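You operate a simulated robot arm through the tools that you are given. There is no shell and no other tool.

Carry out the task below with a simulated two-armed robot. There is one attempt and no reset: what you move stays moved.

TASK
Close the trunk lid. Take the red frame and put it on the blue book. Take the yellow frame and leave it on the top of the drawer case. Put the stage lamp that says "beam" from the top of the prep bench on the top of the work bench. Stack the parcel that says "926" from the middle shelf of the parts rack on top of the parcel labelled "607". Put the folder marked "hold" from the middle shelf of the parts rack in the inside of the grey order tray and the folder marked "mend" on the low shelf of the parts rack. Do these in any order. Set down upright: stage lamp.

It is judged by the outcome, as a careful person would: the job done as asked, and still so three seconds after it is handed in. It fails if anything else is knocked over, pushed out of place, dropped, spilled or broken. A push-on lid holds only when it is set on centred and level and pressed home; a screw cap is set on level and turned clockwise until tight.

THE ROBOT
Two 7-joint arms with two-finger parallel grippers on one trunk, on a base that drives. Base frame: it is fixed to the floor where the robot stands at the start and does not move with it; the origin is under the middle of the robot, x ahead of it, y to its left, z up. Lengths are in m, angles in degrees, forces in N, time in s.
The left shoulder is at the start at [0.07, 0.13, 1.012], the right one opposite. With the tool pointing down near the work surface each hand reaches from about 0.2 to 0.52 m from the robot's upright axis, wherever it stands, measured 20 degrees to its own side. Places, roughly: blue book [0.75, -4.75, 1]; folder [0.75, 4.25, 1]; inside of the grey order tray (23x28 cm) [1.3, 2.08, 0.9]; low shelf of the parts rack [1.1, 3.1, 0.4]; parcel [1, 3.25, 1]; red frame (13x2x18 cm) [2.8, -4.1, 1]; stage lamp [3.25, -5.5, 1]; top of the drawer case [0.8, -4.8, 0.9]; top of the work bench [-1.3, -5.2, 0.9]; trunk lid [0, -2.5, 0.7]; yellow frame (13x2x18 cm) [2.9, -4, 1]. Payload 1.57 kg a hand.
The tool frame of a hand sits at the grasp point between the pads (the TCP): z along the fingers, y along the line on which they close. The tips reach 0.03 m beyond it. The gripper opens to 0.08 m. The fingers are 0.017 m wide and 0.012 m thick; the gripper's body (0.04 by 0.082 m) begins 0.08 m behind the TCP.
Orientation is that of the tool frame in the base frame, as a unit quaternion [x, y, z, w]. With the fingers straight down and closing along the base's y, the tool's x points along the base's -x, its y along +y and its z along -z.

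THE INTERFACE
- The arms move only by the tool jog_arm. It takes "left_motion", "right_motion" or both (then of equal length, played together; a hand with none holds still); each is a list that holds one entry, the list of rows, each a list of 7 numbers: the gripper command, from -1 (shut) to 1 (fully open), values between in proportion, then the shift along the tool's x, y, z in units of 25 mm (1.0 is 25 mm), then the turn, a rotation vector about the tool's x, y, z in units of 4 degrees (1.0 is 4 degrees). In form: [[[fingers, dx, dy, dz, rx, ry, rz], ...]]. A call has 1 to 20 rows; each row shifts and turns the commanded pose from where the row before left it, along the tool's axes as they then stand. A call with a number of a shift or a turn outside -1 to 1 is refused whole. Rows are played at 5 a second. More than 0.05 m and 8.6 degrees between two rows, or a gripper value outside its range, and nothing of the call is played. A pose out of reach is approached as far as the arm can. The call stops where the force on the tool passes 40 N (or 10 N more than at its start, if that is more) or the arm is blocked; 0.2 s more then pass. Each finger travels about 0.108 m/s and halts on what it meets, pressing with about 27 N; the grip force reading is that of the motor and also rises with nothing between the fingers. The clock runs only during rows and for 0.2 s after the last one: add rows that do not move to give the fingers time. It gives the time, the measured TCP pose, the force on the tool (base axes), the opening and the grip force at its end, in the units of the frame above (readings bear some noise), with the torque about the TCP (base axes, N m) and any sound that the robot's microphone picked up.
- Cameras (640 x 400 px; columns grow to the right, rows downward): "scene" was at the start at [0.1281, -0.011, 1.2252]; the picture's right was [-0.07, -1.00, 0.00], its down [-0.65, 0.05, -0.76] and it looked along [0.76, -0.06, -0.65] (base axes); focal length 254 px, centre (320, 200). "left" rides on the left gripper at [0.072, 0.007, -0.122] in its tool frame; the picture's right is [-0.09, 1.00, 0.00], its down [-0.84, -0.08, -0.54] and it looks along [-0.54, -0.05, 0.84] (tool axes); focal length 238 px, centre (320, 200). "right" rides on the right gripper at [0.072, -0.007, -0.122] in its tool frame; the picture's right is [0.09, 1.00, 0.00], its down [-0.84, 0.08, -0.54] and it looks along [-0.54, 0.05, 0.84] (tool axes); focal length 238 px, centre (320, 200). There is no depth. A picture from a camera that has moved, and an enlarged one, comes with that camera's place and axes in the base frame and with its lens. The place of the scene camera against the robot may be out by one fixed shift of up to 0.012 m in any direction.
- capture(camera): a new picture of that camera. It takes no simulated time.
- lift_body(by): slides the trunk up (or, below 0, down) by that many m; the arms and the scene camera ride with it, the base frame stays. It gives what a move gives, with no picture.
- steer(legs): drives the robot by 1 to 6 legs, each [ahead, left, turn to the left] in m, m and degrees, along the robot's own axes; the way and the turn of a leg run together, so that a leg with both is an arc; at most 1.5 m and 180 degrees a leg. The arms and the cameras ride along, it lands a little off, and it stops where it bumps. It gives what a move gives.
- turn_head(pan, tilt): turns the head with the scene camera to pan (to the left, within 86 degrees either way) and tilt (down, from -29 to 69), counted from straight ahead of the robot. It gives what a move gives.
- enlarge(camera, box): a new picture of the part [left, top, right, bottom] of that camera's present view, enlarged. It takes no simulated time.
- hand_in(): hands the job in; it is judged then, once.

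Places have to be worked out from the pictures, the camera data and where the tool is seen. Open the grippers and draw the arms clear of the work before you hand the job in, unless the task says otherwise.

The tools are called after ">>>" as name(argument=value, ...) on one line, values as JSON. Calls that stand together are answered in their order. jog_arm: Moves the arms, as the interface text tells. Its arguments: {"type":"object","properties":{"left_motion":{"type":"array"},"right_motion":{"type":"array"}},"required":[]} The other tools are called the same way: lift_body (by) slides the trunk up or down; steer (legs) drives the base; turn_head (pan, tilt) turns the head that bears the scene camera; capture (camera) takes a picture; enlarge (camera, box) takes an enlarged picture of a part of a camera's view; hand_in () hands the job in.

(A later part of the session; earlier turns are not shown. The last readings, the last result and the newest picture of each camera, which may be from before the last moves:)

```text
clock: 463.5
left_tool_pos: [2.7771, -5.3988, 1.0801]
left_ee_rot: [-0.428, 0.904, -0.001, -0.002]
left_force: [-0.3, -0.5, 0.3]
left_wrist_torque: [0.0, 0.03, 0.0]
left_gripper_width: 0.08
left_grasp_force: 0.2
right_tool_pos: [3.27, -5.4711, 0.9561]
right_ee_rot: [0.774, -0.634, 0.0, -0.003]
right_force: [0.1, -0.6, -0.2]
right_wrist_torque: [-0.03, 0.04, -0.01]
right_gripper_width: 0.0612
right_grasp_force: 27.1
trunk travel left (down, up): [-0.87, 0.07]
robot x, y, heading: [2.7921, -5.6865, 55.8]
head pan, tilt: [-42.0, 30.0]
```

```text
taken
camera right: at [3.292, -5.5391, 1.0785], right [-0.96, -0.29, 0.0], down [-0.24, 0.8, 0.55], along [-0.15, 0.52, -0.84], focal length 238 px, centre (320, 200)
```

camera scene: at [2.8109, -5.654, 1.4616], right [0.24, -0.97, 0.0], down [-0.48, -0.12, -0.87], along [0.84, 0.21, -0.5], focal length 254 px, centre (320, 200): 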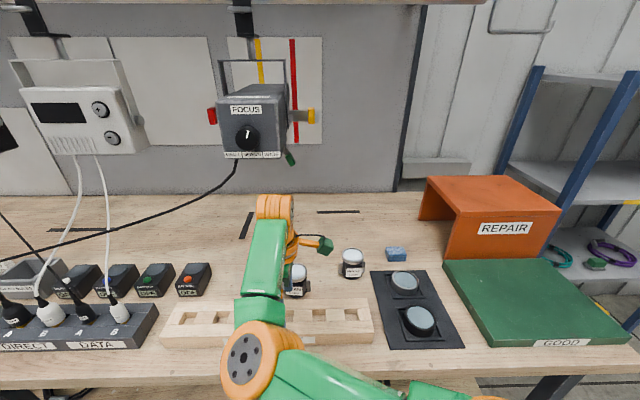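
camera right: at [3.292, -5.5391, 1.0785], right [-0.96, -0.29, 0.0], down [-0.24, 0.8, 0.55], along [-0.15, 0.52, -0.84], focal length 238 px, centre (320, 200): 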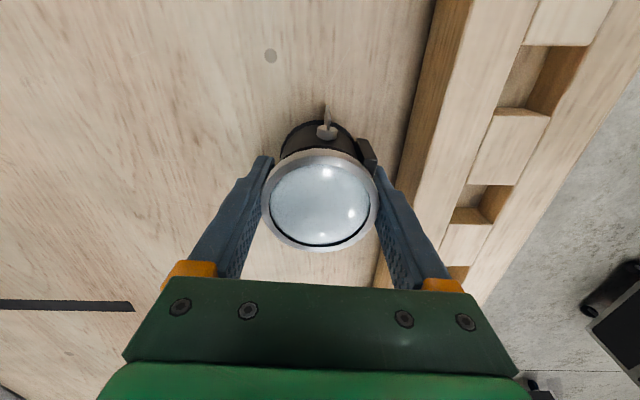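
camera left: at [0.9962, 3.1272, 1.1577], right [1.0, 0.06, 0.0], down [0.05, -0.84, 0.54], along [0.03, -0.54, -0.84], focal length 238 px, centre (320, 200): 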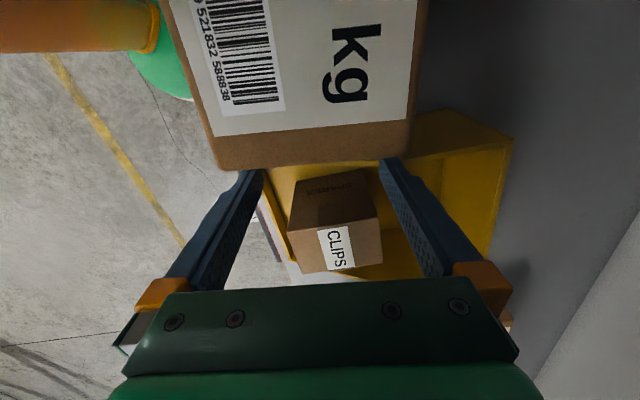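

Lamp gripped (61 mm). I lift it 10 cm and back away from the bench.

>>> jog_arm(right_motion=[[[-1, 0, 0, -0.3, 0, 0, 0], [-1, 0, 0, -0.5, 0, 0, 0], [-1, 0, 0, -0.8, 0, 0, 0], [-1, 0, 0, -0.8, 0, 0, 0], [-1, 0, 0, -0.8, 0, 0, 0], [-1, 0, 0, -0.8, 0, 0, 0], [-1, 0, 0, 0, 0, 0, 0]]])

>>> steer(legs=[[-0.23, 0.2, 0], [-0.23, 0.2, 0]])

>>> capture(camera="scene")

```text
clock: 465.1
left_tool_pos: [2.7767, -5.3979, 1.0802]
left_ee_rot: [-0.428, 0.904, -0.001, -0.004]
left_force: [0.8, 0.3, 0.0]
left_wrist_torque: [0.02, -0.02, -0.02]
left_gripper_width: 0.0801
left_grasp_force: 0.0
right_tool_pos: [3.2726, -5.4724, 1.057]
right_ee_rot: [0.774, -0.633, 0.0, -0.003]
right_force: [0.9, -0.1, -2.6]
right_wrist_torque: [0.04, 0.05, 0.0]
right_gripper_width: 0.0611
right_grasp_force: 26.9
trunk travel left (down, up): [-0.87, 0.07]
robot x, y, heading: [2.7913, -5.6913, 55.8]
head pan, tilt: [-42.0, 30.0]
```

```text
clock: 468.8
left_tool_pos: [2.1961, -5.5527, 1.0791]
left_ee_rot: [-0.426, 0.905, -0.001, -0.004]
left_force: [0.2, -0.3, -0.5]
left_wrist_torque: [0.04, 0.03, 0.0]
left_gripper_width: 0.0802
left_grasp_force: 0.0
right_tool_pos: [2.6912, -5.6305, 1.0529]
right_ee_rot: [0.772, -0.635, -0.001, -0.002]
right_force: [0.4, 0.8, -2.0]
right_wrist_torque: [0.01, -0.02, -0.02]
right_gripper_width: 0.0608
right_grasp_force: 26.8
trunk travel left (down, up): [-0.87, 0.07]
robot x, y, heading: [2.2038, -5.8448, 55.7]
head pan, tilt: [-42.0, 30.0]
```

```text
taken
camera scene: at [2.3193, -5.786, 1.461], right [0.24, -0.97, 0.0], down [-0.49, -0.12, -0.86], along [0.84, 0.2, -0.5], focal length 254 px, centre (320, 200)
```

scene: 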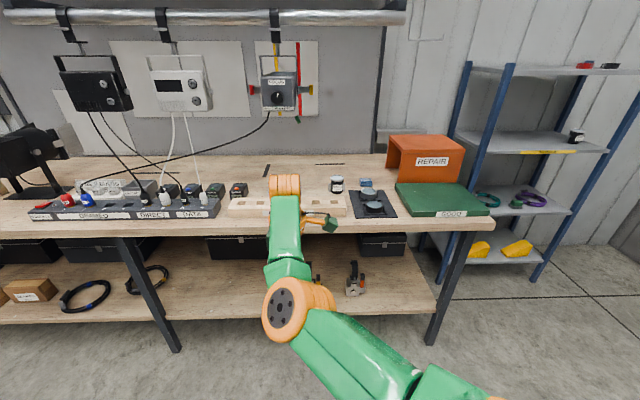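

Lamp secured. I turn back to heading 15°, tuck the lamp hand in, and drive left to line up the left hand with the yellow frame.

>>> steer(legs=[[0, 0, -41]])

>>> jog_arm(right_motion=[[[-1, 0.37, 0.85, 0, 0, 0, 0], [-1, 0.37, 0.85, 0, 0, 0, 0], [-1, 0.37, 0.85, 0, 0, 0, 0], [-1, 0.37, 0.85, 0, 0, 0, 0], [-1, 0.37, 0.85, 0, 0, 0, 0], [-1, 0.37, 0.85, 0, 0, 0, 0], [-1, 0.37, 0.85, 0, 0, 0, 0], [-1, 0.37, 0.85, 0, 0, 0, 0], [-1, 0, 0, 0, 0, 0, 0]]], left_motion=[[[1, -0.6, 0, -0.35, 0, 0, -0.15], [1, -0.6, 0, -0.35, 0, 0, -0.15], [1, -0.6, 0, -0.35, 0, 0, -0.15], [1, -0.6, 0, -0.35, 0, 0, -0.15], [1, -0.6, 0, -0.35, 0, 0, -0.15], [1, -0.6, 0, -0.35, 0, 0, -0.15], [1, -0.6, 0, -0.35, 0, 0, -0.15], [1, -0.6, 0, 0, 0, 0, -0.15], [1, 0, 0, 0, 0, 0, 0]]])

>>> steer(legs=[[0, 0.7, 0], [0, 0.69, 0]])

>>> turn_head(pan=10, tilt=30)

>>> capture(camera="scene")

```text
clock: 471.1
left_tool_pos: [2.3847, -5.6155, 1.0783]
left_ee_rot: [-0.085, 0.996, 0.0, -0.003]
left_force: [-0.2, 0.5, -0.6]
left_wrist_torque: [0.0, 0.0, 0.06]
left_gripper_width: 0.0798
left_grasp_force: 0.0
right_tool_pos: [2.7127, -5.9955, 1.0555]
right_ee_rot: [-0.505, 0.863, 0.0, 0.002]
right_force: [0.1, -0.2, -2.2]
right_wrist_torque: [-0.03, -0.01, -0.03]
right_gripper_width: 0.0609
right_grasp_force: 27.2
trunk travel left (down, up): [-0.87, 0.07]
robot x, y, heading: [2.2059, -5.8457, 15.2]
head pan, tilt: [-42.0, 30.0]
```

```text
clock: 473.1
left_tool_pos: [2.503, -5.5887, 1.141]
left_ee_rot: [-0.127, 0.992, 0.0, -0.003]
left_force: [-0.1, 0.4, -0.3]
left_wrist_torque: [0.0, 0.01, 0.01]
left_gripper_width: 0.0801
left_grasp_force: 0.0
right_tool_pos: [2.6045, -6.0412, 1.0494]
right_ee_rot: [-0.505, 0.863, -0.001, 0.003]
right_force: [0.1, 0.4, -2.6]
right_wrist_torque: [-0.02, -0.01, 0.03]
right_gripper_width: 0.061
right_grasp_force: 26.5
right hand out of reach, approached as far as the arm can: row 3, 4, 5, 6, 7, 8
trunk travel left (down, up): [-0.87, 0.07]
robot x, y, heading: [2.2098, -5.8424, 15.1]
head pan, tilt: [-42.0, 30.0]
```

```text
clock: 480.4
left_tool_pos: [2.1549, -4.2508, 1.142]
left_ee_rot: [-0.12, 0.993, 0.001, -0.003]
left_force: [0.8, 0.4, 0.3]
left_wrist_torque: [0.05, -0.01, 0.01]
left_gripper_width: 0.08
left_grasp_force: 0.1
right_tool_pos: [2.2499, -4.704, 1.0479]
right_ee_rot: [-0.498, 0.867, 0.001, 0.003]
right_force: [-0.2, -0.1, -2.3]
right_wrist_torque: [0.0, -0.02, -0.01]
right_gripper_width: 0.0612
right_grasp_force: 27.0
trunk travel left (down, up): [-0.87, 0.07]
robot x, y, heading: [1.8543, -4.5014, 14.5]
head pan, tilt: [-42.0, 30.0]
```

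```text
clock: 481.6
left_tool_pos: [2.1559, -4.2505, 1.1413]
left_ee_rot: [-0.12, 0.993, 0.001, -0.003]
left_force: [-0.1, -0.4, 0.1]
left_wrist_torque: [0.0, 0.03, 0.0]
left_gripper_width: 0.0801
left_grasp_force: 0.0
right_tool_pos: [2.2488, -4.7037, 1.0477]
right_ee_rot: [-0.498, 0.867, 0.0, 0.003]
right_force: [-0.9, 0.0, -2.8]
right_wrist_torque: [0.03, 0.05, 0.0]
right_gripper_width: 0.061
right_grasp_force: 26.6
trunk travel left (down, up): [-0.87, 0.07]
robot x, y, heading: [1.8512, -4.5032, 14.8]
head pan, tilt: [10.0, 30.0]
```

```text
taken
camera scene: at [1.979, -4.4568, 1.4613], right [0.41, -0.91, 0.0], down [-0.46, -0.21, -0.87], along [0.79, 0.36, -0.5], focal length 254 px, centre (320, 200)
```

scene: 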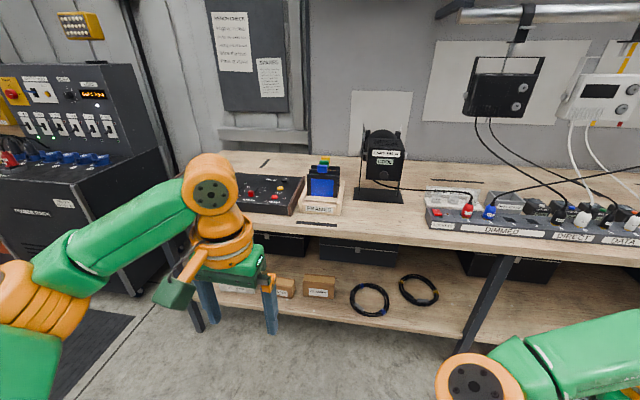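

I rotate the lamp hand back to its normal yaw so it can tuck closer to my body, and raise the trunk a little for the yellow frame reach.

>>> jog_arm(right_motion=[[[-1, 0, 0, 0, 0, 0, 0.9], [-1, 0, 0, 0, 0, 0, 0.9], [-1, 0, 0, 0, 0, 0, 0.9], [-1, 0, 0, 0, 0, 0, 0.9], [-1, 0, 0, 0, 0, 0, 0.9], [-1, 0, 0, 0, 0, 0, 0.9], [-1, 0, 0, 0, 0, 0, 0.9], [-1, 0, 0, 0, 0, 0, 0.9], [-1, 0, 0, 0, 0, 0, 0.9], [-1, 0, 0, 0, 0, 0, 0.9], [-1, 0, 0, 0, 0, 0, 0.9], [-1, 0, 0, 0, 0, 0, 0.9], [-1, 0, 0, 0, 0, 0, 0]]])

>>> lift_body(by=0.06)

>>> capture(camera="right")

```text
clock: 484.4
left_tool_pos: [2.154, -4.2502, 1.1407]
left_ee_rot: [-0.121, 0.993, 0.0, -0.003]
left_force: [1.0, -0.6, 0.1]
left_wrist_torque: [0.01, -0.04, -0.01]
left_gripper_width: 0.08
left_grasp_force: 0.0
right_tool_pos: [2.2496, -4.7031, 1.049]
right_ee_rot: [-0.144, 0.99, 0.001, 0.003]
right_force: [0.6, 0.0, -2.7]
right_wrist_torque: [-0.03, 0.0, 0.02]
right_gripper_width: 0.0608
right_grasp_force: 26.8
trunk travel left (down, up): [-0.87, 0.07]
robot x, y, heading: [1.8544, -4.4995, 14.5]
head pan, tilt: [10.0, 30.0]
```

```text
clock: 485.4
left_tool_pos: [2.1543, -4.2491, 1.2018]
left_ee_rot: [-0.119, 0.993, 0.0, -0.004]
left_force: [-0.1, 0.5, -0.8]
left_wrist_torque: [0.01, -0.01, -0.06]
left_gripper_width: 0.0802
left_grasp_force: 0.0
right_tool_pos: [2.2492, -4.7033, 1.1082]
right_ee_rot: [-0.144, 0.99, 0.001, 0.002]
right_force: [-0.7, 0.0, -2.7]
right_wrist_torque: [0.0, -0.04, 0.0]
right_gripper_width: 0.061
right_grasp_force: 26.4
trunk travel left (down, up): [-0.93, 0.01]
robot x, y, heading: [1.8536, -4.4996, 14.3]
head pan, tilt: [10.0, 30.0]
```

```text
taken
camera right: at [2.1827, -4.7286, 1.231], right [-0.37, 0.93, 0.0], down [0.78, 0.31, 0.55], along [0.51, 0.2, -0.84], focal length 238 px, centre (320, 200)
```

right: 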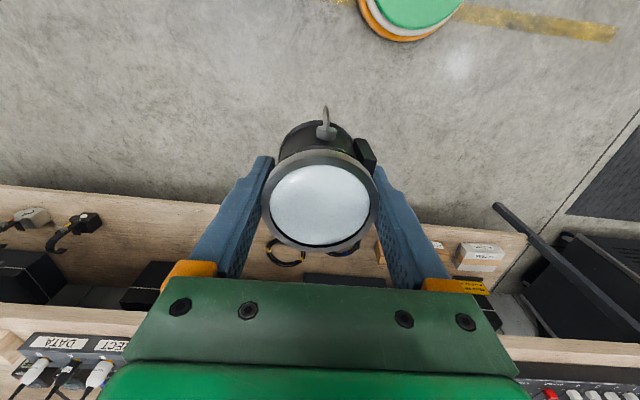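

Now retract the lamp hand back and inward.

>>> jog_arm(right_motion=[[[-1, 0.8, 0.4, 0, 0, 0, 0], [-1, 0.8, 0.4, 0, 0, 0, 0], [-1, 0.8, 0.4, 0, 0, 0, 0], [-1, 0.8, 0.4, 0, 0, 0, 0], [-1, 0.8, 0.4, 0, 0, 0, 0], [-1, 0, 0, 0, 0, 0, 0]]])

>>> capture(camera="scene")

```text
clock: 486.8
left_tool_pos: [2.1547, -4.2495, 1.2015]
left_ee_rot: [-0.12, 0.993, 0.0, -0.003]
left_force: [0.4, 0.1, 0.6]
left_wrist_torque: [-0.01, -0.02, -0.01]
left_gripper_width: 0.0799
left_grasp_force: 0.0
right_tool_pos: [2.2055, -4.7195, 1.1092]
right_ee_rot: [-0.145, 0.989, 0.0, 0.003]
right_force: [-0.7, -0.4, -2.8]
right_wrist_torque: [-0.01, -0.02, -0.05]
right_gripper_width: 0.0608
right_grasp_force: 27.2
right hand out of reach, approached as far as the arm can: row 1, 2, 3, 4, 5
trunk travel left (down, up): [-0.93, 0.01]
robot x, y, heading: [1.8491, -4.5025, 14.3]
head pan, tilt: [10.0, 30.0]
```

```text
taken
camera scene: at [1.9791, -4.4564, 1.5213], right [0.41, -0.91, 0.0], down [-0.46, -0.21, -0.87], along [0.79, 0.36, -0.5], focal length 254 px, centre (320, 200)
```

scene: 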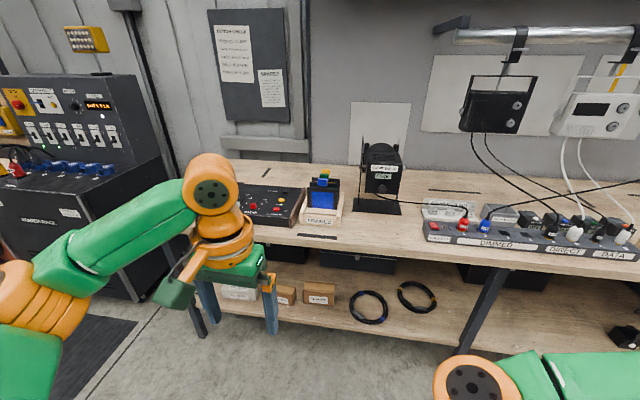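

I move the lamp hand out to my right side instead, where it stays in front of the bench.

>>> jog_arm(right_motion=[[[-1, 0.3, -0.87, 0, 0, 0, 0], [-1, 0.3, -0.87, 0, 0, 0, 0], [-1, 0.3, -0.87, 0, 0, 0, 0], [-1, 0.3, -0.87, 0, 0, 0, 0], [-1, 0.3, -0.87, 0, 0, 0, 0], [-1, 0.3, -0.87, 0, 0, 0, 0], [-1, 0, 0, 0, 0, 0, 0]]])

```text
clock: 488.4
left_tool_pos: [2.1542, -4.249, 1.2019]
left_ee_rot: [-0.12, 0.993, 0.0, -0.003]
left_force: [0.4, 0.3, -0.2]
left_wrist_torque: [-0.02, 0.02, 0.04]
left_gripper_width: 0.0799
left_grasp_force: 0.1
right_tool_pos: [2.1966, -4.8555, 1.1097]
right_ee_rot: [-0.145, 0.989, 0.0, 0.003]
right_force: [0.1, 0.6, -2.3]
right_wrist_torque: [-0.02, 0.01, 0.04]
right_gripper_width: 0.0608
right_grasp_force: 27.2
trunk travel left (down, up): [-0.93, 0.01]
robot x, y, heading: [1.8528, -4.4996, 14.2]
head pan, tilt: [10.0, 30.0]
```

>>> jog_arm(right_motion=[[[-1, 0.9, 0, 0, 0, 0, 0], [-1, 0.9, 0, 0, 0, 0, 0], [-1, 0.9, 0, 0, 0, 0, 0], [-1, 0.9, 0, 0, 0, 0, 0], [-1, 0.9, 0, 0, 0, 0, 0], [-1, 0, 0, 0, 0, 0, 0]]])

```text
clock: 489.8
left_tool_pos: [2.1542, -4.25, 1.2011]
left_ee_rot: [-0.121, 0.993, 0.0, -0.003]
left_force: [-0.5, 0.0, -0.2]
left_wrist_torque: [-0.02, -0.01, -0.03]
left_gripper_width: 0.0802
left_grasp_force: 0.0
right_tool_pos: [2.0884, -4.8888, 1.1075]
right_ee_rot: [-0.145, 0.989, 0.001, 0.003]
right_force: [0.4, -0.1, -2.9]
right_wrist_torque: [-0.03, 0.03, -0.02]
right_gripper_width: 0.0608
right_grasp_force: 26.8
trunk travel left (down, up): [-0.93, 0.01]
robot x, y, heading: [1.8543, -4.5001, 14.6]
head pan, tilt: [10.0, 30.0]
```

Lamp hand is well tucked. I drive 0.5 m toward the bench with the left hand high above the frames' line, then check.

>>> steer(legs=[[0, 0, 0.5], [0.52, 0, 0]])

>>> capture(camera="left")

>>> capture(camera="scene")

```text
clock: 493.1
left_tool_pos: [2.6539, -4.1148, 1.2015]
left_ee_rot: [-0.124, 0.992, 0.001, -0.003]
left_force: [-0.3, 0.1, -0.2]
left_wrist_torque: [-0.05, 0.0, -0.01]
left_gripper_width: 0.0799
left_grasp_force: 0.0
right_tool_pos: [2.5938, -4.7543, 1.1081]
right_ee_rot: [-0.149, 0.989, 0.001, 0.003]
right_force: [-0.3, 0.7, -1.7]
right_wrist_torque: [-0.01, -0.01, 0.01]
right_gripper_width: 0.0611
right_grasp_force: 27.1
trunk travel left (down, up): [-0.93, 0.01]
robot x, y, heading: [2.3584, -4.3675, 14.6]
head pan, tilt: [10.0, 30.0]
```

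```text
taken
camera left: at [2.5822, -4.1266, 1.3244], right [-0.16, 0.99, 0.0], down [0.83, 0.13, 0.54], along [0.53, 0.08, -0.84], focal length 238 px, centre (320, 200)
```

left: 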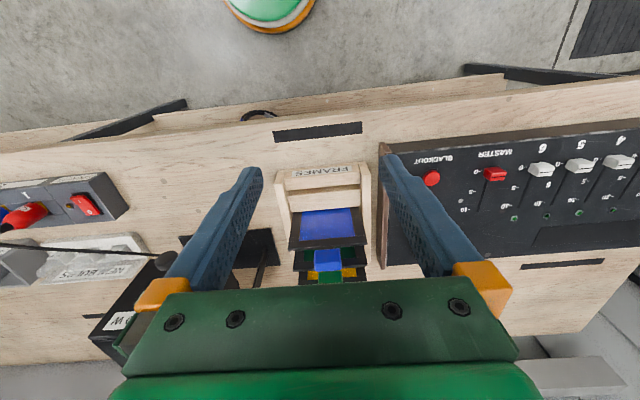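

```text
taken
camera scene: at [2.4787, -4.323, 1.5216], right [0.42, -0.91, 0.0], down [-0.45, -0.21, -0.87], along [0.79, 0.36, -0.5], focal length 254 px, centre (320, 200)
```

scene: 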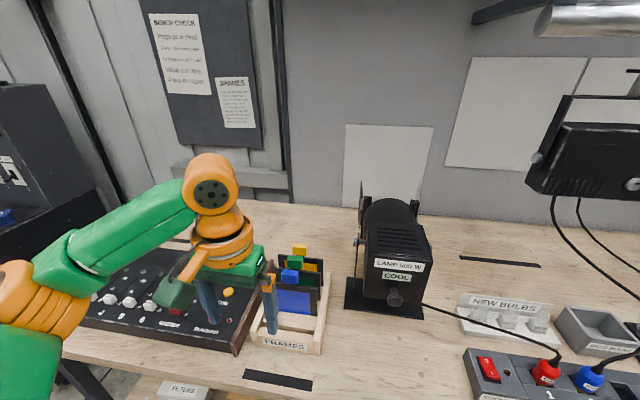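

I zoom in for the yellow tab's position and clearance to the black lamp.

>>> enlarge(camera="scene", box=[230, 180, 450, 360])

```text
2.22 times, centred on (340, 270) of scene
camera zoom: at [2.4787, -4.323, 1.5216], right [0.42, -0.91, 0.0], down [-0.45, -0.21, -0.87], along [0.79, 0.36, -0.5], focal length 564 px, centre (276, 44)
```

zoom: 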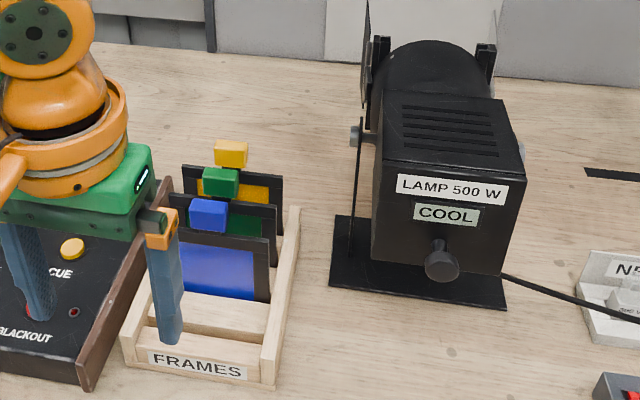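

Yellow tab ≈ (n 1.785, s −4.669), ~14 cm clear of the black lamp. I lower the left hand 6 cm (tips still above the tabs) and drive 17 cm closer.

>>> jog_arm(left_motion=[[[1, 0, -0.1, 0.8, 0, 0, 0], [1, 0, -0.1, 0.8, 0, 0, 0], [1, 0, -0.1, 0.8, 0, 0, 0], [1, 0, 0, 0, 0, 0, 0]]])

>>> steer(legs=[[0.17, 0, 0]])

>>> capture(camera="left")

```text
clock: 494.1
left_tool_pos: [2.6565, -4.1207, 1.1408]
left_ee_rot: [-0.123, 0.992, 0.001, -0.004]
left_force: [0.7, -0.8, 0.3]
left_wrist_torque: [0.01, 0.01, 0.01]
left_gripper_width: 0.0799
left_grasp_force: 0.1
right_tool_pos: [2.5953, -4.7549, 1.1074]
right_ee_rot: [-0.149, 0.989, 0.001, 0.003]
right_force: [0.2, -0.4, -2.1]
right_wrist_torque: [-0.03, -0.01, 0.01]
right_gripper_width: 0.0608
right_grasp_force: 27.4
trunk travel left (down, up): [-0.93, 0.01]
robot x, y, heading: [2.3557, -4.3656, 14.9]
head pan, tilt: [10.0, 30.0]
```

```text
clock: 495.6
left_tool_pos: [2.8131, -4.0803, 1.1417]
left_ee_rot: [-0.125, 0.992, 0.001, -0.002]
left_force: [0.6, 0.4, 0.8]
left_wrist_torque: [0.02, -0.05, 0.02]
left_gripper_width: 0.08
left_grasp_force: 0.1
right_tool_pos: [2.7516, -4.7119, 1.1074]
right_ee_rot: [-0.149, 0.989, 0.001, 0.004]
right_force: [-0.4, 0.1, -2.2]
right_wrist_torque: [0.01, -0.02, -0.01]
right_gripper_width: 0.0611
right_grasp_force: 27.5
trunk travel left (down, up): [-0.93, 0.01]
robot x, y, heading: [2.5205, -4.3263, 14.6]
head pan, tilt: [10.0, 30.0]
```

```text
taken
camera left: at [2.7411, -4.0915, 1.2644], right [-0.16, 0.99, 0.0], down [0.83, 0.13, 0.54], along [0.53, 0.09, -0.84], focal length 238 px, centre (320, 200)
```

left: 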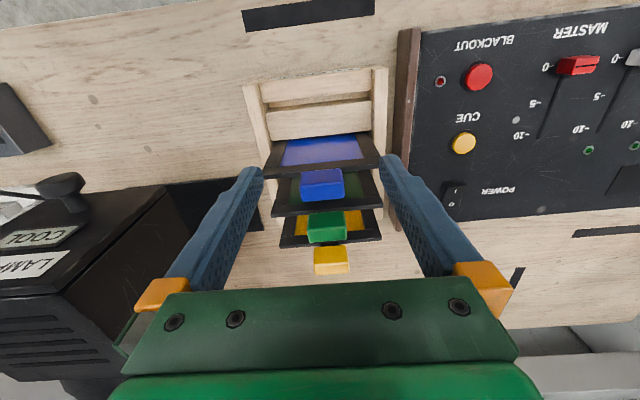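

Yellow tab from the wrist camera: n≈1.793, s≈−4.671. I drive 2 cm more and extend the hand 11 cm over it.

>>> steer(legs=[[0.02, 0, 0]])

>>> jog_arm(left_motion=[[[1, -0.9, 0, 0, 0, 0, 0], [1, -0.9, 0, 0, 0, 0, 0], [1, -0.9, 0, 0, 0, 0, 0], [1, -0.9, 0, 0, 0, 0, 0], [1, -0.8, 0, 0, 0, 0, 0], [1, 0, 0, 0, 0, 0, 0]]])

>>> capture(camera="left")

```text
clock: 496.4
left_tool_pos: [2.8315, -4.0753, 1.1417]
left_ee_rot: [-0.124, 0.992, 0.001, -0.001]
left_force: [0.1, 0.1, 0.3]
left_wrist_torque: [0.0, -0.04, 0.0]
left_gripper_width: 0.08
left_grasp_force: 0.0
right_tool_pos: [2.7696, -4.7068, 1.1082]
right_ee_rot: [-0.149, 0.989, 0.0, 0.004]
right_force: [-1.0, -0.1, -2.0]
right_wrist_torque: [-0.01, -0.06, 0.01]
right_gripper_width: 0.061
right_grasp_force: 26.7
trunk travel left (down, up): [-0.93, 0.01]
robot x, y, heading: [2.5405, -4.3208, 14.6]
head pan, tilt: [10.0, 30.0]
```

```text
clock: 497.8
left_tool_pos: [2.941, -4.0462, 1.1401]
left_ee_rot: [-0.124, 0.992, 0.0, -0.003]
left_force: [-0.3, 0.5, 0.1]
left_wrist_torque: [-0.01, 0.0, -0.02]
left_gripper_width: 0.0797
left_grasp_force: 0.1
right_tool_pos: [2.7741, -4.7062, 1.1075]
right_ee_rot: [-0.15, 0.989, 0.0, 0.003]
right_force: [0.2, -0.7, -3.3]
right_wrist_torque: [0.01, 0.03, 0.01]
right_gripper_width: 0.0608
right_grasp_force: 26.3
trunk travel left (down, up): [-0.93, 0.01]
robot x, y, heading: [2.5376, -4.3191, 14.9]
head pan, tilt: [10.0, 30.0]
```

```text
taken
camera left: at [2.8704, -4.0582, 1.2627], right [-0.16, 0.99, 0.0], down [0.83, 0.13, 0.54], along [0.53, 0.09, -0.84], focal length 238 px, centre (320, 200)
```

left: 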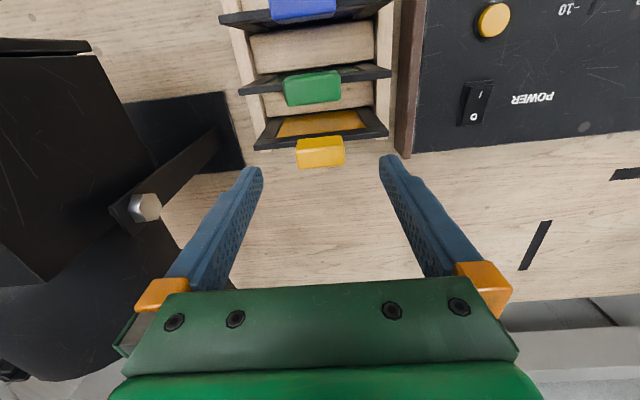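

Perfectly aligned over the yellow tab. I lower 5.7 cm and grip.

>>> jog_arm(left_motion=[[[1, 0, 0, 0.7, 0, 0, 0], [1, 0, 0, 0.7, 0, 0, 0], [1, 0, 0, 0.6, 0, 0, 0], [1, 0, 0, 0.26, 0, 0, 0], [1, 0, 0, 0, 0, 0, 0]]])

>>> capture(camera="left")

```text
clock: 499.0
left_tool_pos: [2.9397, -4.0468, 1.0847]
left_ee_rot: [-0.124, 0.992, 0.001, -0.002]
left_force: [0.4, -0.3, 0.4]
left_wrist_torque: [0.0, 0.0, 0.0]
left_gripper_width: 0.0801
left_grasp_force: 0.1
right_tool_pos: [2.7741, -4.7067, 1.1082]
right_ee_rot: [-0.149, 0.989, 0.0, 0.002]
right_force: [0.3, -0.8, -1.8]
right_wrist_torque: [-0.01, 0.01, 0.02]
right_gripper_width: 0.061
right_grasp_force: 26.4
trunk travel left (down, up): [-0.93, 0.01]
robot x, y, heading: [2.5364, -4.3213, 14.9]
head pan, tilt: [10.0, 30.0]
```

```text
taken
camera left: at [2.8696, -4.0576, 1.2066], right [-0.16, 0.99, 0.0], down [0.83, 0.13, 0.54], along [0.53, 0.08, -0.84], focal length 238 px, centre (320, 200)
```

left: 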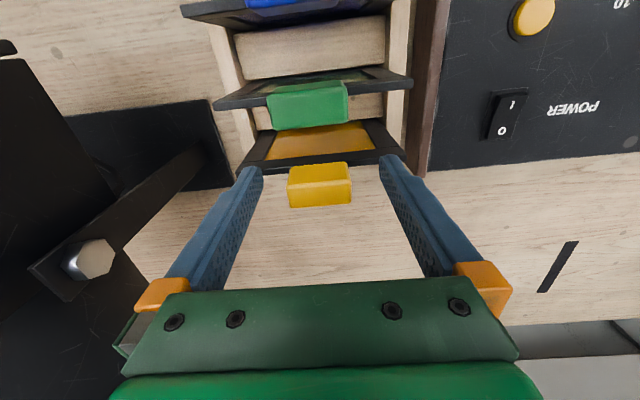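

>>> jog_arm(left_motion=[[[0.5, 0, 0, 0, 0, 0, 0], [0.1, 0, 0, 0, 0, 0, 0], [-0.3, 0, 0, 0, 0, 0, 0], [-1, 0, 0, 0, 0, 0, 0], [-1, 0, 0, 0, 0, 0, 0], [-1, 0, 0, 0, 0, 0, 0]]])

>>> jog_arm(left_motion=[[[-1, 0, 0, -0.3, 0, 0, 0], [-1, 0.05, 0, -0.5, 0, 0, 0], [-1, 0.05, 0, -0.7, 0, 0, 0], [-1, 0.1, 0, -0.8, 0, 0, 0], [-1, 0.15, 0, -0.8, 0, 0, 0], [-1, 0.2, 0, -0.8, 0, 0, 0], [-1, 0, 0, 0, 0, 0, 0]]])

>>> capture(camera="left")

>>> capture(camera="scene")

```text
clock: 500.4
left_tool_pos: [2.9404, -4.045, 1.0849]
left_ee_rot: [-0.125, 0.992, 0.0, -0.003]
left_force: [0.5, 0.1, 0.7]
left_wrist_torque: [-0.08, -0.11, 0.03]
left_gripper_width: 0.0392
left_grasp_force: 27.6
right_tool_pos: [2.7735, -4.7067, 1.1064]
right_ee_rot: [-0.148, 0.989, 0.0, 0.002]
right_force: [0.3, 0.7, -2.4]
right_wrist_torque: [0.04, -0.01, 0.01]
right_gripper_width: 0.061
right_grasp_force: 26.8
trunk travel left (down, up): [-0.93, 0.01]
robot x, y, heading: [2.5346, -4.3195, 15.0]
head pan, tilt: [10.0, 30.0]
```

```text
clock: 502.0
left_tool_pos: [2.9283, -4.049, 1.1811]
left_ee_rot: [-0.124, 0.992, 0.0, -0.004]
left_force: [0.3, -0.3, -1.5]
left_wrist_torque: [0.01, -0.02, -0.02]
left_gripper_width: 0.0392
left_grasp_force: 27.0
right_tool_pos: [2.7745, -4.707, 1.1076]
right_ee_rot: [-0.149, 0.989, 0.001, 0.003]
right_force: [-0.3, 0.0, -3.3]
right_wrist_torque: [-0.04, 0.0, -0.03]
right_gripper_width: 0.0609
right_grasp_force: 26.9
trunk travel left (down, up): [-0.93, 0.01]
robot x, y, heading: [2.5373, -4.3229, 15.1]
head pan, tilt: [10.0, 30.0]
```

```text
taken
camera left: at [2.8579, -4.0607, 1.3037], right [-0.16, 0.99, 0.0], down [0.83, 0.13, 0.54], along [0.53, 0.09, -0.84], focal length 238 px, centre (320, 200)
```

left: 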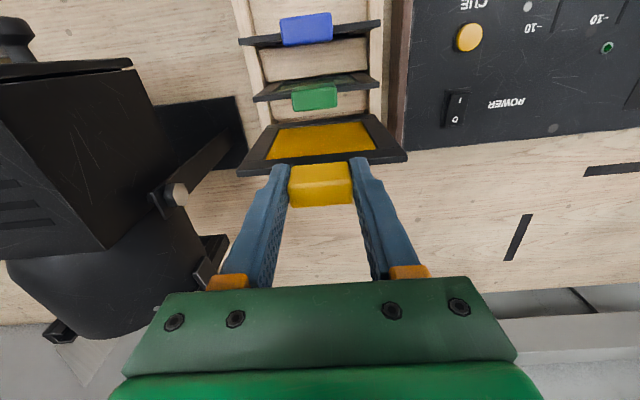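

```text
taken
camera scene: at [2.6603, -4.2748, 1.5213], right [0.42, -0.91, 0.0], down [-0.45, -0.21, -0.87], along [0.79, 0.36, -0.5], focal length 254 px, centre (320, 200)
```

scene: 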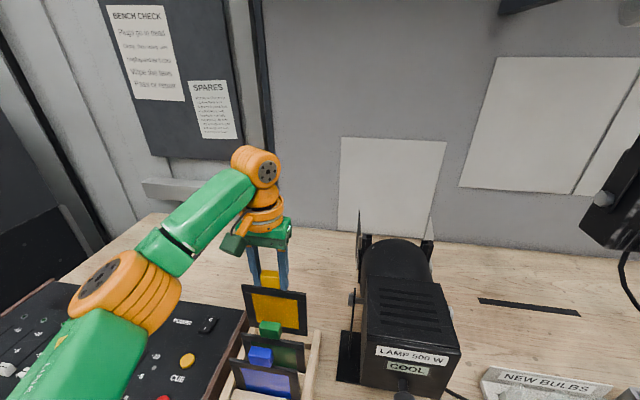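

Yellow is lifted but must clear the green/blue tabs in front of it, so I first slide left 16 cm with the base, then back out over the low console.

>>> steer(legs=[[0, 0.16, 0]])

>>> capture(camera="left")

>>> steer(legs=[[-0.35, 0, 0], [-0.4, 0, 0]])

>>> turn_head(pan=0, tilt=25)

>>> capture(camera="scene")

```text
clock: 503.4
left_tool_pos: [2.8881, -3.8959, 1.1811]
left_ee_rot: [-0.125, 0.992, 0.003, -0.003]
left_force: [0.4, 0.2, -0.5]
left_wrist_torque: [0.05, 0.02, 0.01]
left_gripper_width: 0.0391
left_grasp_force: 26.8
right_tool_pos: [2.7345, -4.5543, 1.106]
right_ee_rot: [-0.149, 0.989, 0.002, 0.004]
right_force: [0.8, 0.1, -2.4]
right_wrist_torque: [-0.01, 0.04, 0.01]
right_gripper_width: 0.0608
right_grasp_force: 26.9
trunk travel left (down, up): [-0.93, 0.01]
robot x, y, heading: [2.4912, -4.164, 15.0]
head pan, tilt: [10.0, 30.0]
```

```text
taken
camera left: at [2.8175, -3.9092, 1.3041], right [-0.16, 0.99, 0.0], down [0.83, 0.13, 0.54], along [0.53, 0.09, -0.84], focal length 238 px, centre (320, 200)
```

left: 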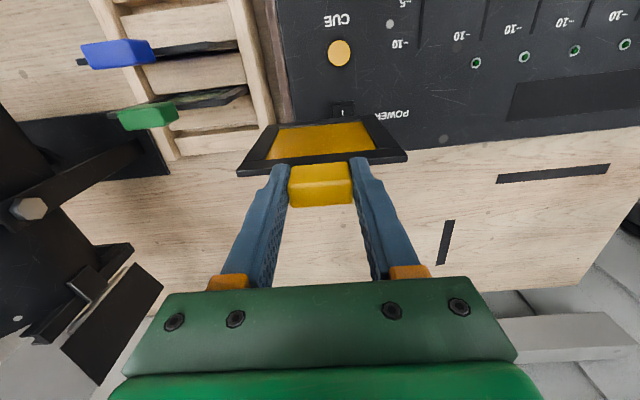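

```text
clock: 507.7
left_tool_pos: [2.1666, -4.0842, 1.1792]
left_ee_rot: [-0.131, 0.991, 0.001, -0.004]
left_force: [-0.4, 0.3, -1.0]
left_wrist_torque: [0.01, 0.02, 0.02]
left_gripper_width: 0.0391
left_grasp_force: 27.1
right_tool_pos: [2.0197, -4.7428, 1.1077]
right_ee_rot: [-0.155, 0.988, 0.001, 0.002]
right_force: [0.6, 0.1, -1.8]
right_wrist_torque: [0.0, 0.02, 0.0]
right_gripper_width: 0.0606
right_grasp_force: 26.7
trunk travel left (down, up): [-0.93, 0.01]
robot x, y, heading: [1.7736, -4.362, 15.6]
head pan, tilt: [10.0, 30.0]
```

```text
clock: 508.4
left_tool_pos: [2.1646, -4.0861, 1.1806]
left_ee_rot: [-0.13, 0.991, 0.001, -0.004]
left_force: [-0.9, -0.4, -0.6]
left_wrist_torque: [0.03, 0.02, 0.0]
left_gripper_width: 0.0392
left_grasp_force: 27.6
right_tool_pos: [2.0177, -4.7442, 1.1073]
right_ee_rot: [-0.155, 0.988, 0.001, 0.003]
right_force: [0.3, -0.2, -2.1]
right_wrist_torque: [0.0, -0.01, 0.01]
right_gripper_width: 0.0609
right_grasp_force: 26.8
trunk travel left (down, up): [-0.93, 0.01]
robot x, y, heading: [1.7769, -4.3628, 15.5]
head pan, tilt: [0.0, 25.0]
```

```text
taken
camera scene: at [1.9057, -4.3282, 1.5292], right [0.27, -0.96, 0.0], down [-0.41, -0.11, -0.91], along [0.87, 0.24, -0.42], focal length 254 px, centre (320, 200)
```

scene: 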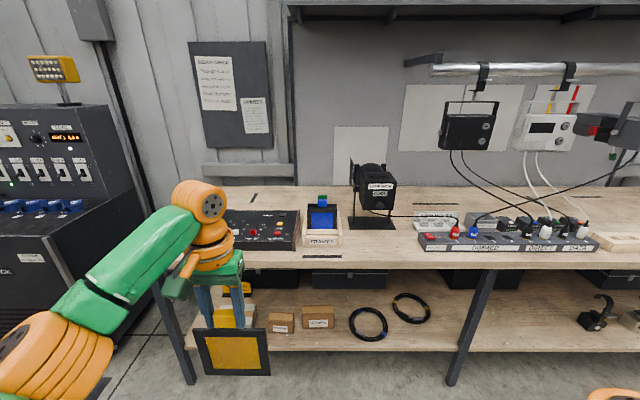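

Yellow frame in the left hand, lamp in the right. I drive around to the drawer side of the case again.

>>> steer(legs=[[0, 0.72, -0.5], [-1.05, 0, 0], [-1.05, 0, 0]])

>>> capture(camera="scene")

```text
clock: 522.3
left_tool_pos: [-0.0426, -3.9725, 1.1815]
left_ee_rot: [-0.14, 0.99, 0.001, -0.003]
left_force: [0.5, -0.2, -0.8]
left_wrist_torque: [0.02, -0.02, 0.0]
left_gripper_width: 0.039
left_grasp_force: 26.9
right_tool_pos: [-0.1763, -4.6354, 1.1077]
right_ee_rot: [-0.165, 0.986, 0.0, 0.002]
right_force: [0.3, -0.4, -2.5]
right_wrist_torque: [0.01, 0.03, 0.01]
right_gripper_width: 0.0607
right_grasp_force: 27.0
trunk travel left (down, up): [-0.93, 0.01]
robot x, y, heading: [-0.429, -4.2584, 16.7]
head pan, tilt: [0.0, 25.0]
```

```text
taken
camera scene: at [-0.2963, -4.2216, 1.5292], right [0.29, -0.96, 0.0], down [-0.41, -0.12, -0.91], along [0.87, 0.26, -0.42], focal length 254 px, centre (320, 200)
```

scene: 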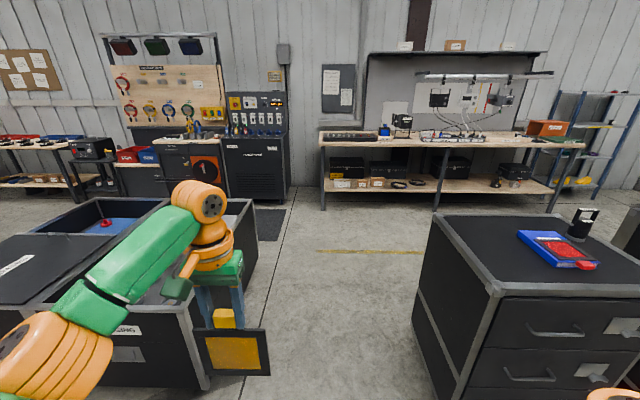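

I straighten the heading and shift right to stand opposite the free strip of the case top.

>>> steer(legs=[[0, 0, -1.7], [0, -0.86, 0]])

>>> capture(camera="scene")

```text
clock: 527.2
left_tool_pos: [0.1853, -4.8122, 1.1812]
left_ee_rot: [-0.122, 0.993, 0.0, -0.004]
left_force: [0.1, 0.2, -0.7]
left_wrist_torque: [-0.03, 0.02, -0.02]
left_gripper_width: 0.0392
left_grasp_force: 27.5
right_tool_pos: [0.0279, -5.4693, 1.1076]
right_ee_rot: [-0.148, 0.989, 0.001, 0.003]
right_force: [-0.2, 0.1, -2.3]
right_wrist_torque: [-0.02, 0.05, 0.0]
right_gripper_width: 0.0608
right_grasp_force: 27.1
trunk travel left (down, up): [-0.93, 0.01]
robot x, y, heading: [-0.2095, -5.0831, 14.6]
head pan, tilt: [0.0, 25.0]
```

```text
taken
camera scene: at [-0.0776, -5.0514, 1.5293], right [0.25, -0.97, 0.0], down [-0.41, -0.11, -0.91], along [0.88, 0.23, -0.42], focal length 254 px, centre (320, 200)
```

scene: 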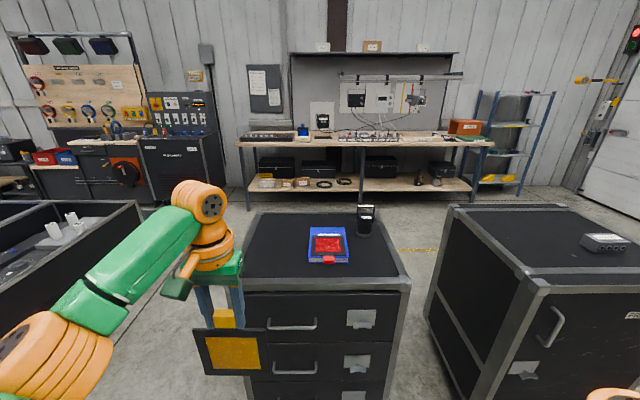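

In place. I pitch the left hand forward to horizontal so the yellow frame lies flat.

>>> jog_arm(left_motion=[[[-1, -0.18, 0, 0.01, 0, -1, 0], [-1, -0.18, 0, 0.02, 0, -1, 0], [-1, -0.18, 0, 0.03, 0, -1, 0], [-1, -0.17, 0, 0.04, 0, -1, 0], [-1, -0.17, 0, 0.06, 0, -1, 0], [-1, -0.17, 0, 0.07, 0, -1, 0], [-1, -0.16, 0, 0.08, 0, -1, 0], [-1, -0.16, 0, 0.09, 0, -1, 0], [-1, -0.15, 0, 0.1, 0, -1, 0], [-1, -0.14, 0, 0.11, 0, -1, 0], [-1, -0.13, 0, 0.12, 0, -1, 0], [-1, -0.13, 0, 0.13, 0, -1, 0], [-1, 0, 0, 0, 0, 0, 0]]])

>>> jog_arm(left_motion=[[[-1, -0.12, 0, 0.14, 0, -1, 0], [-1, -0.11, 0, 0.15, 0, -1, 0], [-1, -0.09, 0, 0.15, 0, -1, 0], [-1, -0.08, 0, 0.16, 0, -1, 0], [-1, -0.07, 0, 0.16, 0, -1, 0], [-1, -0.06, 0, 0.17, 0, -1, 0], [-1, -0.05, 0, 0.17, 0, -1, 0], [-1, -0.04, 0, 0.17, 0, -1, 0], [-1, -0.03, 0, 0.18, 0, -1, 0], [-1, -0.01, 0, 0.18, 0, -1, 0], [-1, 0, 0, 0.09, 0, -0.4, 0], [-1, 0, 0, 0, 0, 0, 0]]])

>>> capture(camera="scene")

```text
clock: 530.0
left_tool_pos: [0.2378, -4.8003, 1.1796]
left_ee_rot: [-0.112, 0.908, 0.051, 0.401]
left_force: [-0.6, -0.4, -1.0]
left_wrist_torque: [-0.02, 0.07, 0.01]
left_gripper_width: 0.0392
left_grasp_force: 26.5
right_tool_pos: [0.0288, -5.4706, 1.1065]
right_ee_rot: [-0.148, 0.989, 0.001, 0.002]
right_force: [0.1, -0.4, -3.3]
right_wrist_torque: [-0.01, 0.01, -0.02]
right_gripper_width: 0.0608
right_grasp_force: 27.2
trunk travel left (down, up): [-0.93, 0.01]
robot x, y, heading: [-0.2109, -5.0828, 14.6]
head pan, tilt: [0.0, 25.0]
```

```text
clock: 532.6
left_tool_pos: [0.2824, -4.7883, 1.1757]
left_ee_rot: [-0.087, 0.706, 0.087, 0.697]
left_force: [-0.4, 1.4, -0.2]
left_wrist_torque: [-0.02, 0.05, 0.02]
left_gripper_width: 0.0392
left_grasp_force: 27.4
right_tool_pos: [0.0287, -5.471, 1.1086]
right_ee_rot: [-0.148, 0.989, -0.001, 0.002]
right_force: [0.2, 0.2, -2.7]
right_wrist_torque: [-0.01, -0.02, 0.0]
right_gripper_width: 0.0607
right_grasp_force: 26.7
trunk travel left (down, up): [-0.93, 0.01]
robot x, y, heading: [-0.2102, -5.0828, 14.7]
head pan, tilt: [0.0, 25.0]
```

```text
taken
camera scene: at [-0.0772, -5.0529, 1.5293], right [0.25, -0.97, 0.0], down [-0.41, -0.11, -0.91], along [0.88, 0.23, -0.42], focal length 254 px, centre (320, 200)
```

scene: 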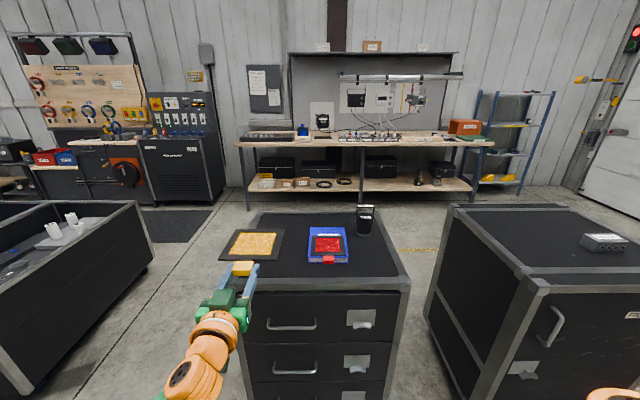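

Flat and centred at s≈−4.70. I lower the trunk 0.19 m and drive forward.

>>> lift_body(by=-0.19)

>>> steer(legs=[[0.29, 0, 0]])

>>> turn_head(pan=10, tilt=45)

>>> capture(camera="scene")

>>> enlarge(camera="scene", box=[200, 60, 440, 230])

```text
clock: 534.7
left_tool_pos: [0.2823, -4.7898, 0.986]
left_ee_rot: [-0.087, 0.706, 0.087, 0.697]
left_force: [0.2, 0.8, -1.4]
left_wrist_torque: [0.01, 0.05, -0.01]
left_gripper_width: 0.0392
left_grasp_force: 27.1
right_tool_pos: [0.0288, -5.4703, 0.9169]
right_ee_rot: [-0.147, 0.989, 0.0, 0.003]
right_force: [-0.3, 0.0, -2.1]
right_wrist_torque: [0.0, 0.01, -0.02]
right_gripper_width: 0.0609
right_grasp_force: 26.8
trunk travel left (down, up): [-0.74, 0.2]
robot x, y, heading: [-0.2105, -5.0854, 14.8]
head pan, tilt: [0.0, 25.0]
```

```text
clock: 536.7
left_tool_pos: [0.5583, -4.7159, 0.9878]
left_ee_rot: [-0.088, 0.706, 0.088, 0.697]
left_force: [-0.9, -0.1, -1.1]
left_wrist_torque: [-0.01, 0.08, -0.02]
left_gripper_width: 0.0395
left_grasp_force: 26.4
right_tool_pos: [0.3062, -5.3976, 0.917]
right_ee_rot: [-0.147, 0.989, 0.0, 0.004]
right_force: [-1.0, -0.1, -1.6]
right_wrist_torque: [0.01, -0.03, 0.0]
right_gripper_width: 0.0609
right_grasp_force: 27.1
trunk travel left (down, up): [-0.74, 0.2]
robot x, y, heading: [0.0645, -5.0079, 14.9]
head pan, tilt: [0.0, 25.0]
```

```text
clock: 537.5
left_tool_pos: [0.5604, -4.7147, 0.9872]
left_ee_rot: [-0.088, 0.707, 0.089, 0.696]
left_force: [0.2, -0.1, -0.5]
left_wrist_torque: [-0.04, 0.08, 0.02]
left_gripper_width: 0.0389
left_grasp_force: 27.0
right_tool_pos: [0.3071, -5.3968, 0.9167]
right_ee_rot: [-0.148, 0.989, 0.0, 0.003]
right_force: [-0.4, 0.0, -2.0]
right_wrist_torque: [-0.01, -0.02, 0.0]
right_gripper_width: 0.0606
right_grasp_force: 27.1
trunk travel left (down, up): [-0.74, 0.2]
robot x, y, heading: [0.0677, -5.0114, 14.9]
head pan, tilt: [10.0, 45.0]
```

```text
taken
camera scene: at [0.1855, -4.9691, 1.3088], right [0.42, -0.91, 0.0], down [-0.64, -0.3, -0.71], along [0.64, 0.3, -0.71], focal length 254 px, centre (320, 200)
```

scene: 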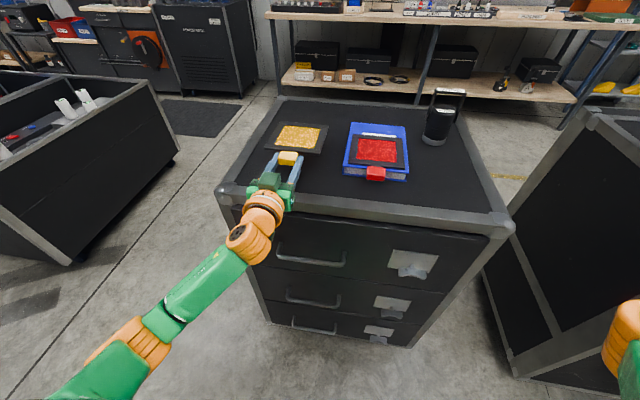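

```text
2.35 times, centred on (320, 145) of scene
camera zoom: at [0.1855, -4.9691, 1.3088], right [0.42, -0.91, 0.0], down [-0.64, -0.3, -0.71], along [0.64, 0.3, -0.71], focal length 597 px, centre (320, 329)
```

zoom: 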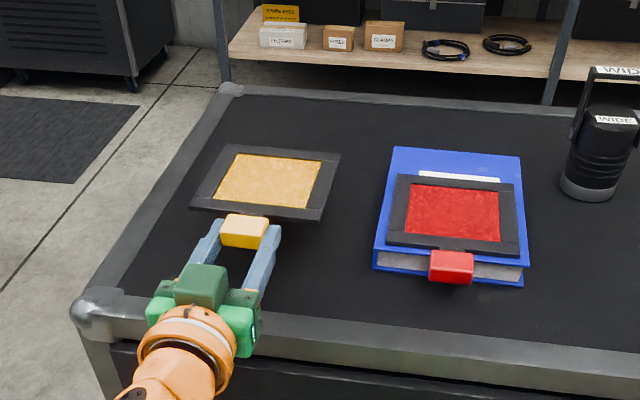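

The yellow frame is over the free strip (n −0.64…−0.51, s −4.63…−4.76). I lower 3.5 cm and then in small steps.

>>> jog_arm(left_motion=[[[-1, 0.5, 0, 0, 0, 0, 0], [-1, 0.5, 0, 0, 0, 0, 0], [-1, 0.4, 0, 0, 0, 0, 0], [-1, 0, 0, 0, 0, 0, 0]]])

>>> jog_arm(left_motion=[[[-1, 0.15, 0, 0, 0, 0, 0], [-1, 0.15, 0, 0, 0, 0, 0], [-1, 0, 0, 0, 0, 0, 0]]])

```text
clock: 538.5
left_tool_pos: [0.5584, -4.7157, 0.951]
left_ee_rot: [-0.087, 0.706, 0.087, 0.697]
left_force: [1.1, -0.1, -1.2]
left_wrist_torque: [-0.04, 0.04, -0.02]
left_gripper_width: 0.0392
left_grasp_force: 27.0
right_tool_pos: [0.3071, -5.3967, 0.9173]
right_ee_rot: [-0.149, 0.989, 0.001, 0.003]
right_force: [-0.8, 0.6, -2.4]
right_wrist_torque: [-0.03, 0.01, 0.0]
right_gripper_width: 0.0611
right_grasp_force: 26.9
trunk travel left (down, up): [-0.74, 0.2]
robot x, y, heading: [0.0672, -5.0128, 14.6]
head pan, tilt: [10.0, 45.0]
```

```text
clock: 539.3
left_tool_pos: [0.5581, -4.7141, 0.9434]
left_ee_rot: [-0.087, 0.707, 0.087, 0.697]
left_force: [-0.2, 0.0, -0.7]
left_wrist_torque: [-0.02, 0.08, 0.0]
left_gripper_width: 0.0392
left_grasp_force: 27.4
right_tool_pos: [0.3068, -5.3986, 0.9165]
right_ee_rot: [-0.147, 0.989, 0.001, 0.002]
right_force: [-0.7, -0.8, -2.7]
right_wrist_torque: [0.04, 0.03, 0.01]
right_gripper_width: 0.0609
right_grasp_force: 26.9
trunk travel left (down, up): [-0.74, 0.2]
robot x, y, heading: [0.0723, -5.0145, 14.6]
head pan, tilt: [10.0, 45.0]
```

Free at 0.943. I continue down in 3 mm steps.

>>> jog_arm(left_motion=[[[-1, 0.12, 0, 0, 0, 0, 0], [-1, 0.12, 0, 0, 0, 0, 0], [-1, 0, 0, 0, 0, 0, 0]]])

```text
clock: 540.1
left_tool_pos: [0.5585, -4.7147, 0.9387]
left_ee_rot: [-0.088, 0.705, 0.088, 0.698]
left_force: [5.1, 3.1, 8.7]
left_wrist_torque: [-0.27, 0.02, 0.14]
left_gripper_width: 0.0389
left_grasp_force: 27.2
right_tool_pos: [0.306, -5.3959, 0.9171]
right_ee_rot: [-0.148, 0.989, 0.0, 0.003]
right_force: [-0.2, -0.4, -2.4]
right_wrist_torque: [0.01, -0.02, -0.01]
right_gripper_width: 0.0605
right_grasp_force: 26.9
trunk travel left (down, up): [-0.74, 0.2]
robot x, y, heading: [0.0706, -5.0124, 14.6]
head pan, tilt: [10.0, 45.0]
```

Light contact near the tab (9 N) – the frame is within a few millimetres of the top. I ease 1 mm and open the gripper.

>>> jog_arm(left_motion=[[[-1, -0.04, 0, 0, 0, 0, 0], [-1, 0, 0, 0, 0, 0, 0], [0.1, 0, 0, 0, 0, 0, 0], [0.3, 0, 0, 0, 0, 0, 0], [0.7, 0, 0, 0, 0, 0, 0], [1, 0, 0, 0, 0, 0, 0], [1, 0, 0, 0, 0, 0, 0]]])

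>>> enlarge(camera="scene", box=[200, 60, 440, 230])

```text
clock: 541.7
left_tool_pos: [0.5577, -4.7157, 0.9402]
left_ee_rot: [-0.087, 0.706, 0.087, 0.697]
left_force: [-1.4, 0.9, 2.4]
left_wrist_torque: [-0.09, 0.02, -0.01]
left_gripper_width: 0.0788
left_grasp_force: 0.1
right_tool_pos: [0.306, -5.3984, 0.9178]
right_ee_rot: [-0.148, 0.989, 0.001, 0.004]
right_force: [0.3, 1.1, -2.4]
right_wrist_torque: [0.02, -0.02, 0.0]
right_gripper_width: 0.0606
right_grasp_force: 26.8
trunk travel left (down, up): [-0.74, 0.2]
robot x, y, heading: [0.0729, -5.0118, 14.9]
head pan, tilt: [10.0, 45.0]
```

```text
2.35 times, centred on (320, 145) of scene
camera zoom: at [0.1838, -4.9691, 1.3089], right [0.42, -0.91, 0.0], down [-0.64, -0.3, -0.71], along [0.64, 0.3, -0.71], focal length 597 px, centre (320, 329)
```

zoom: 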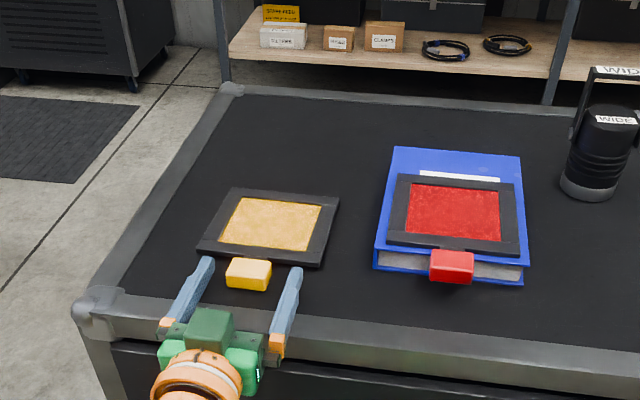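

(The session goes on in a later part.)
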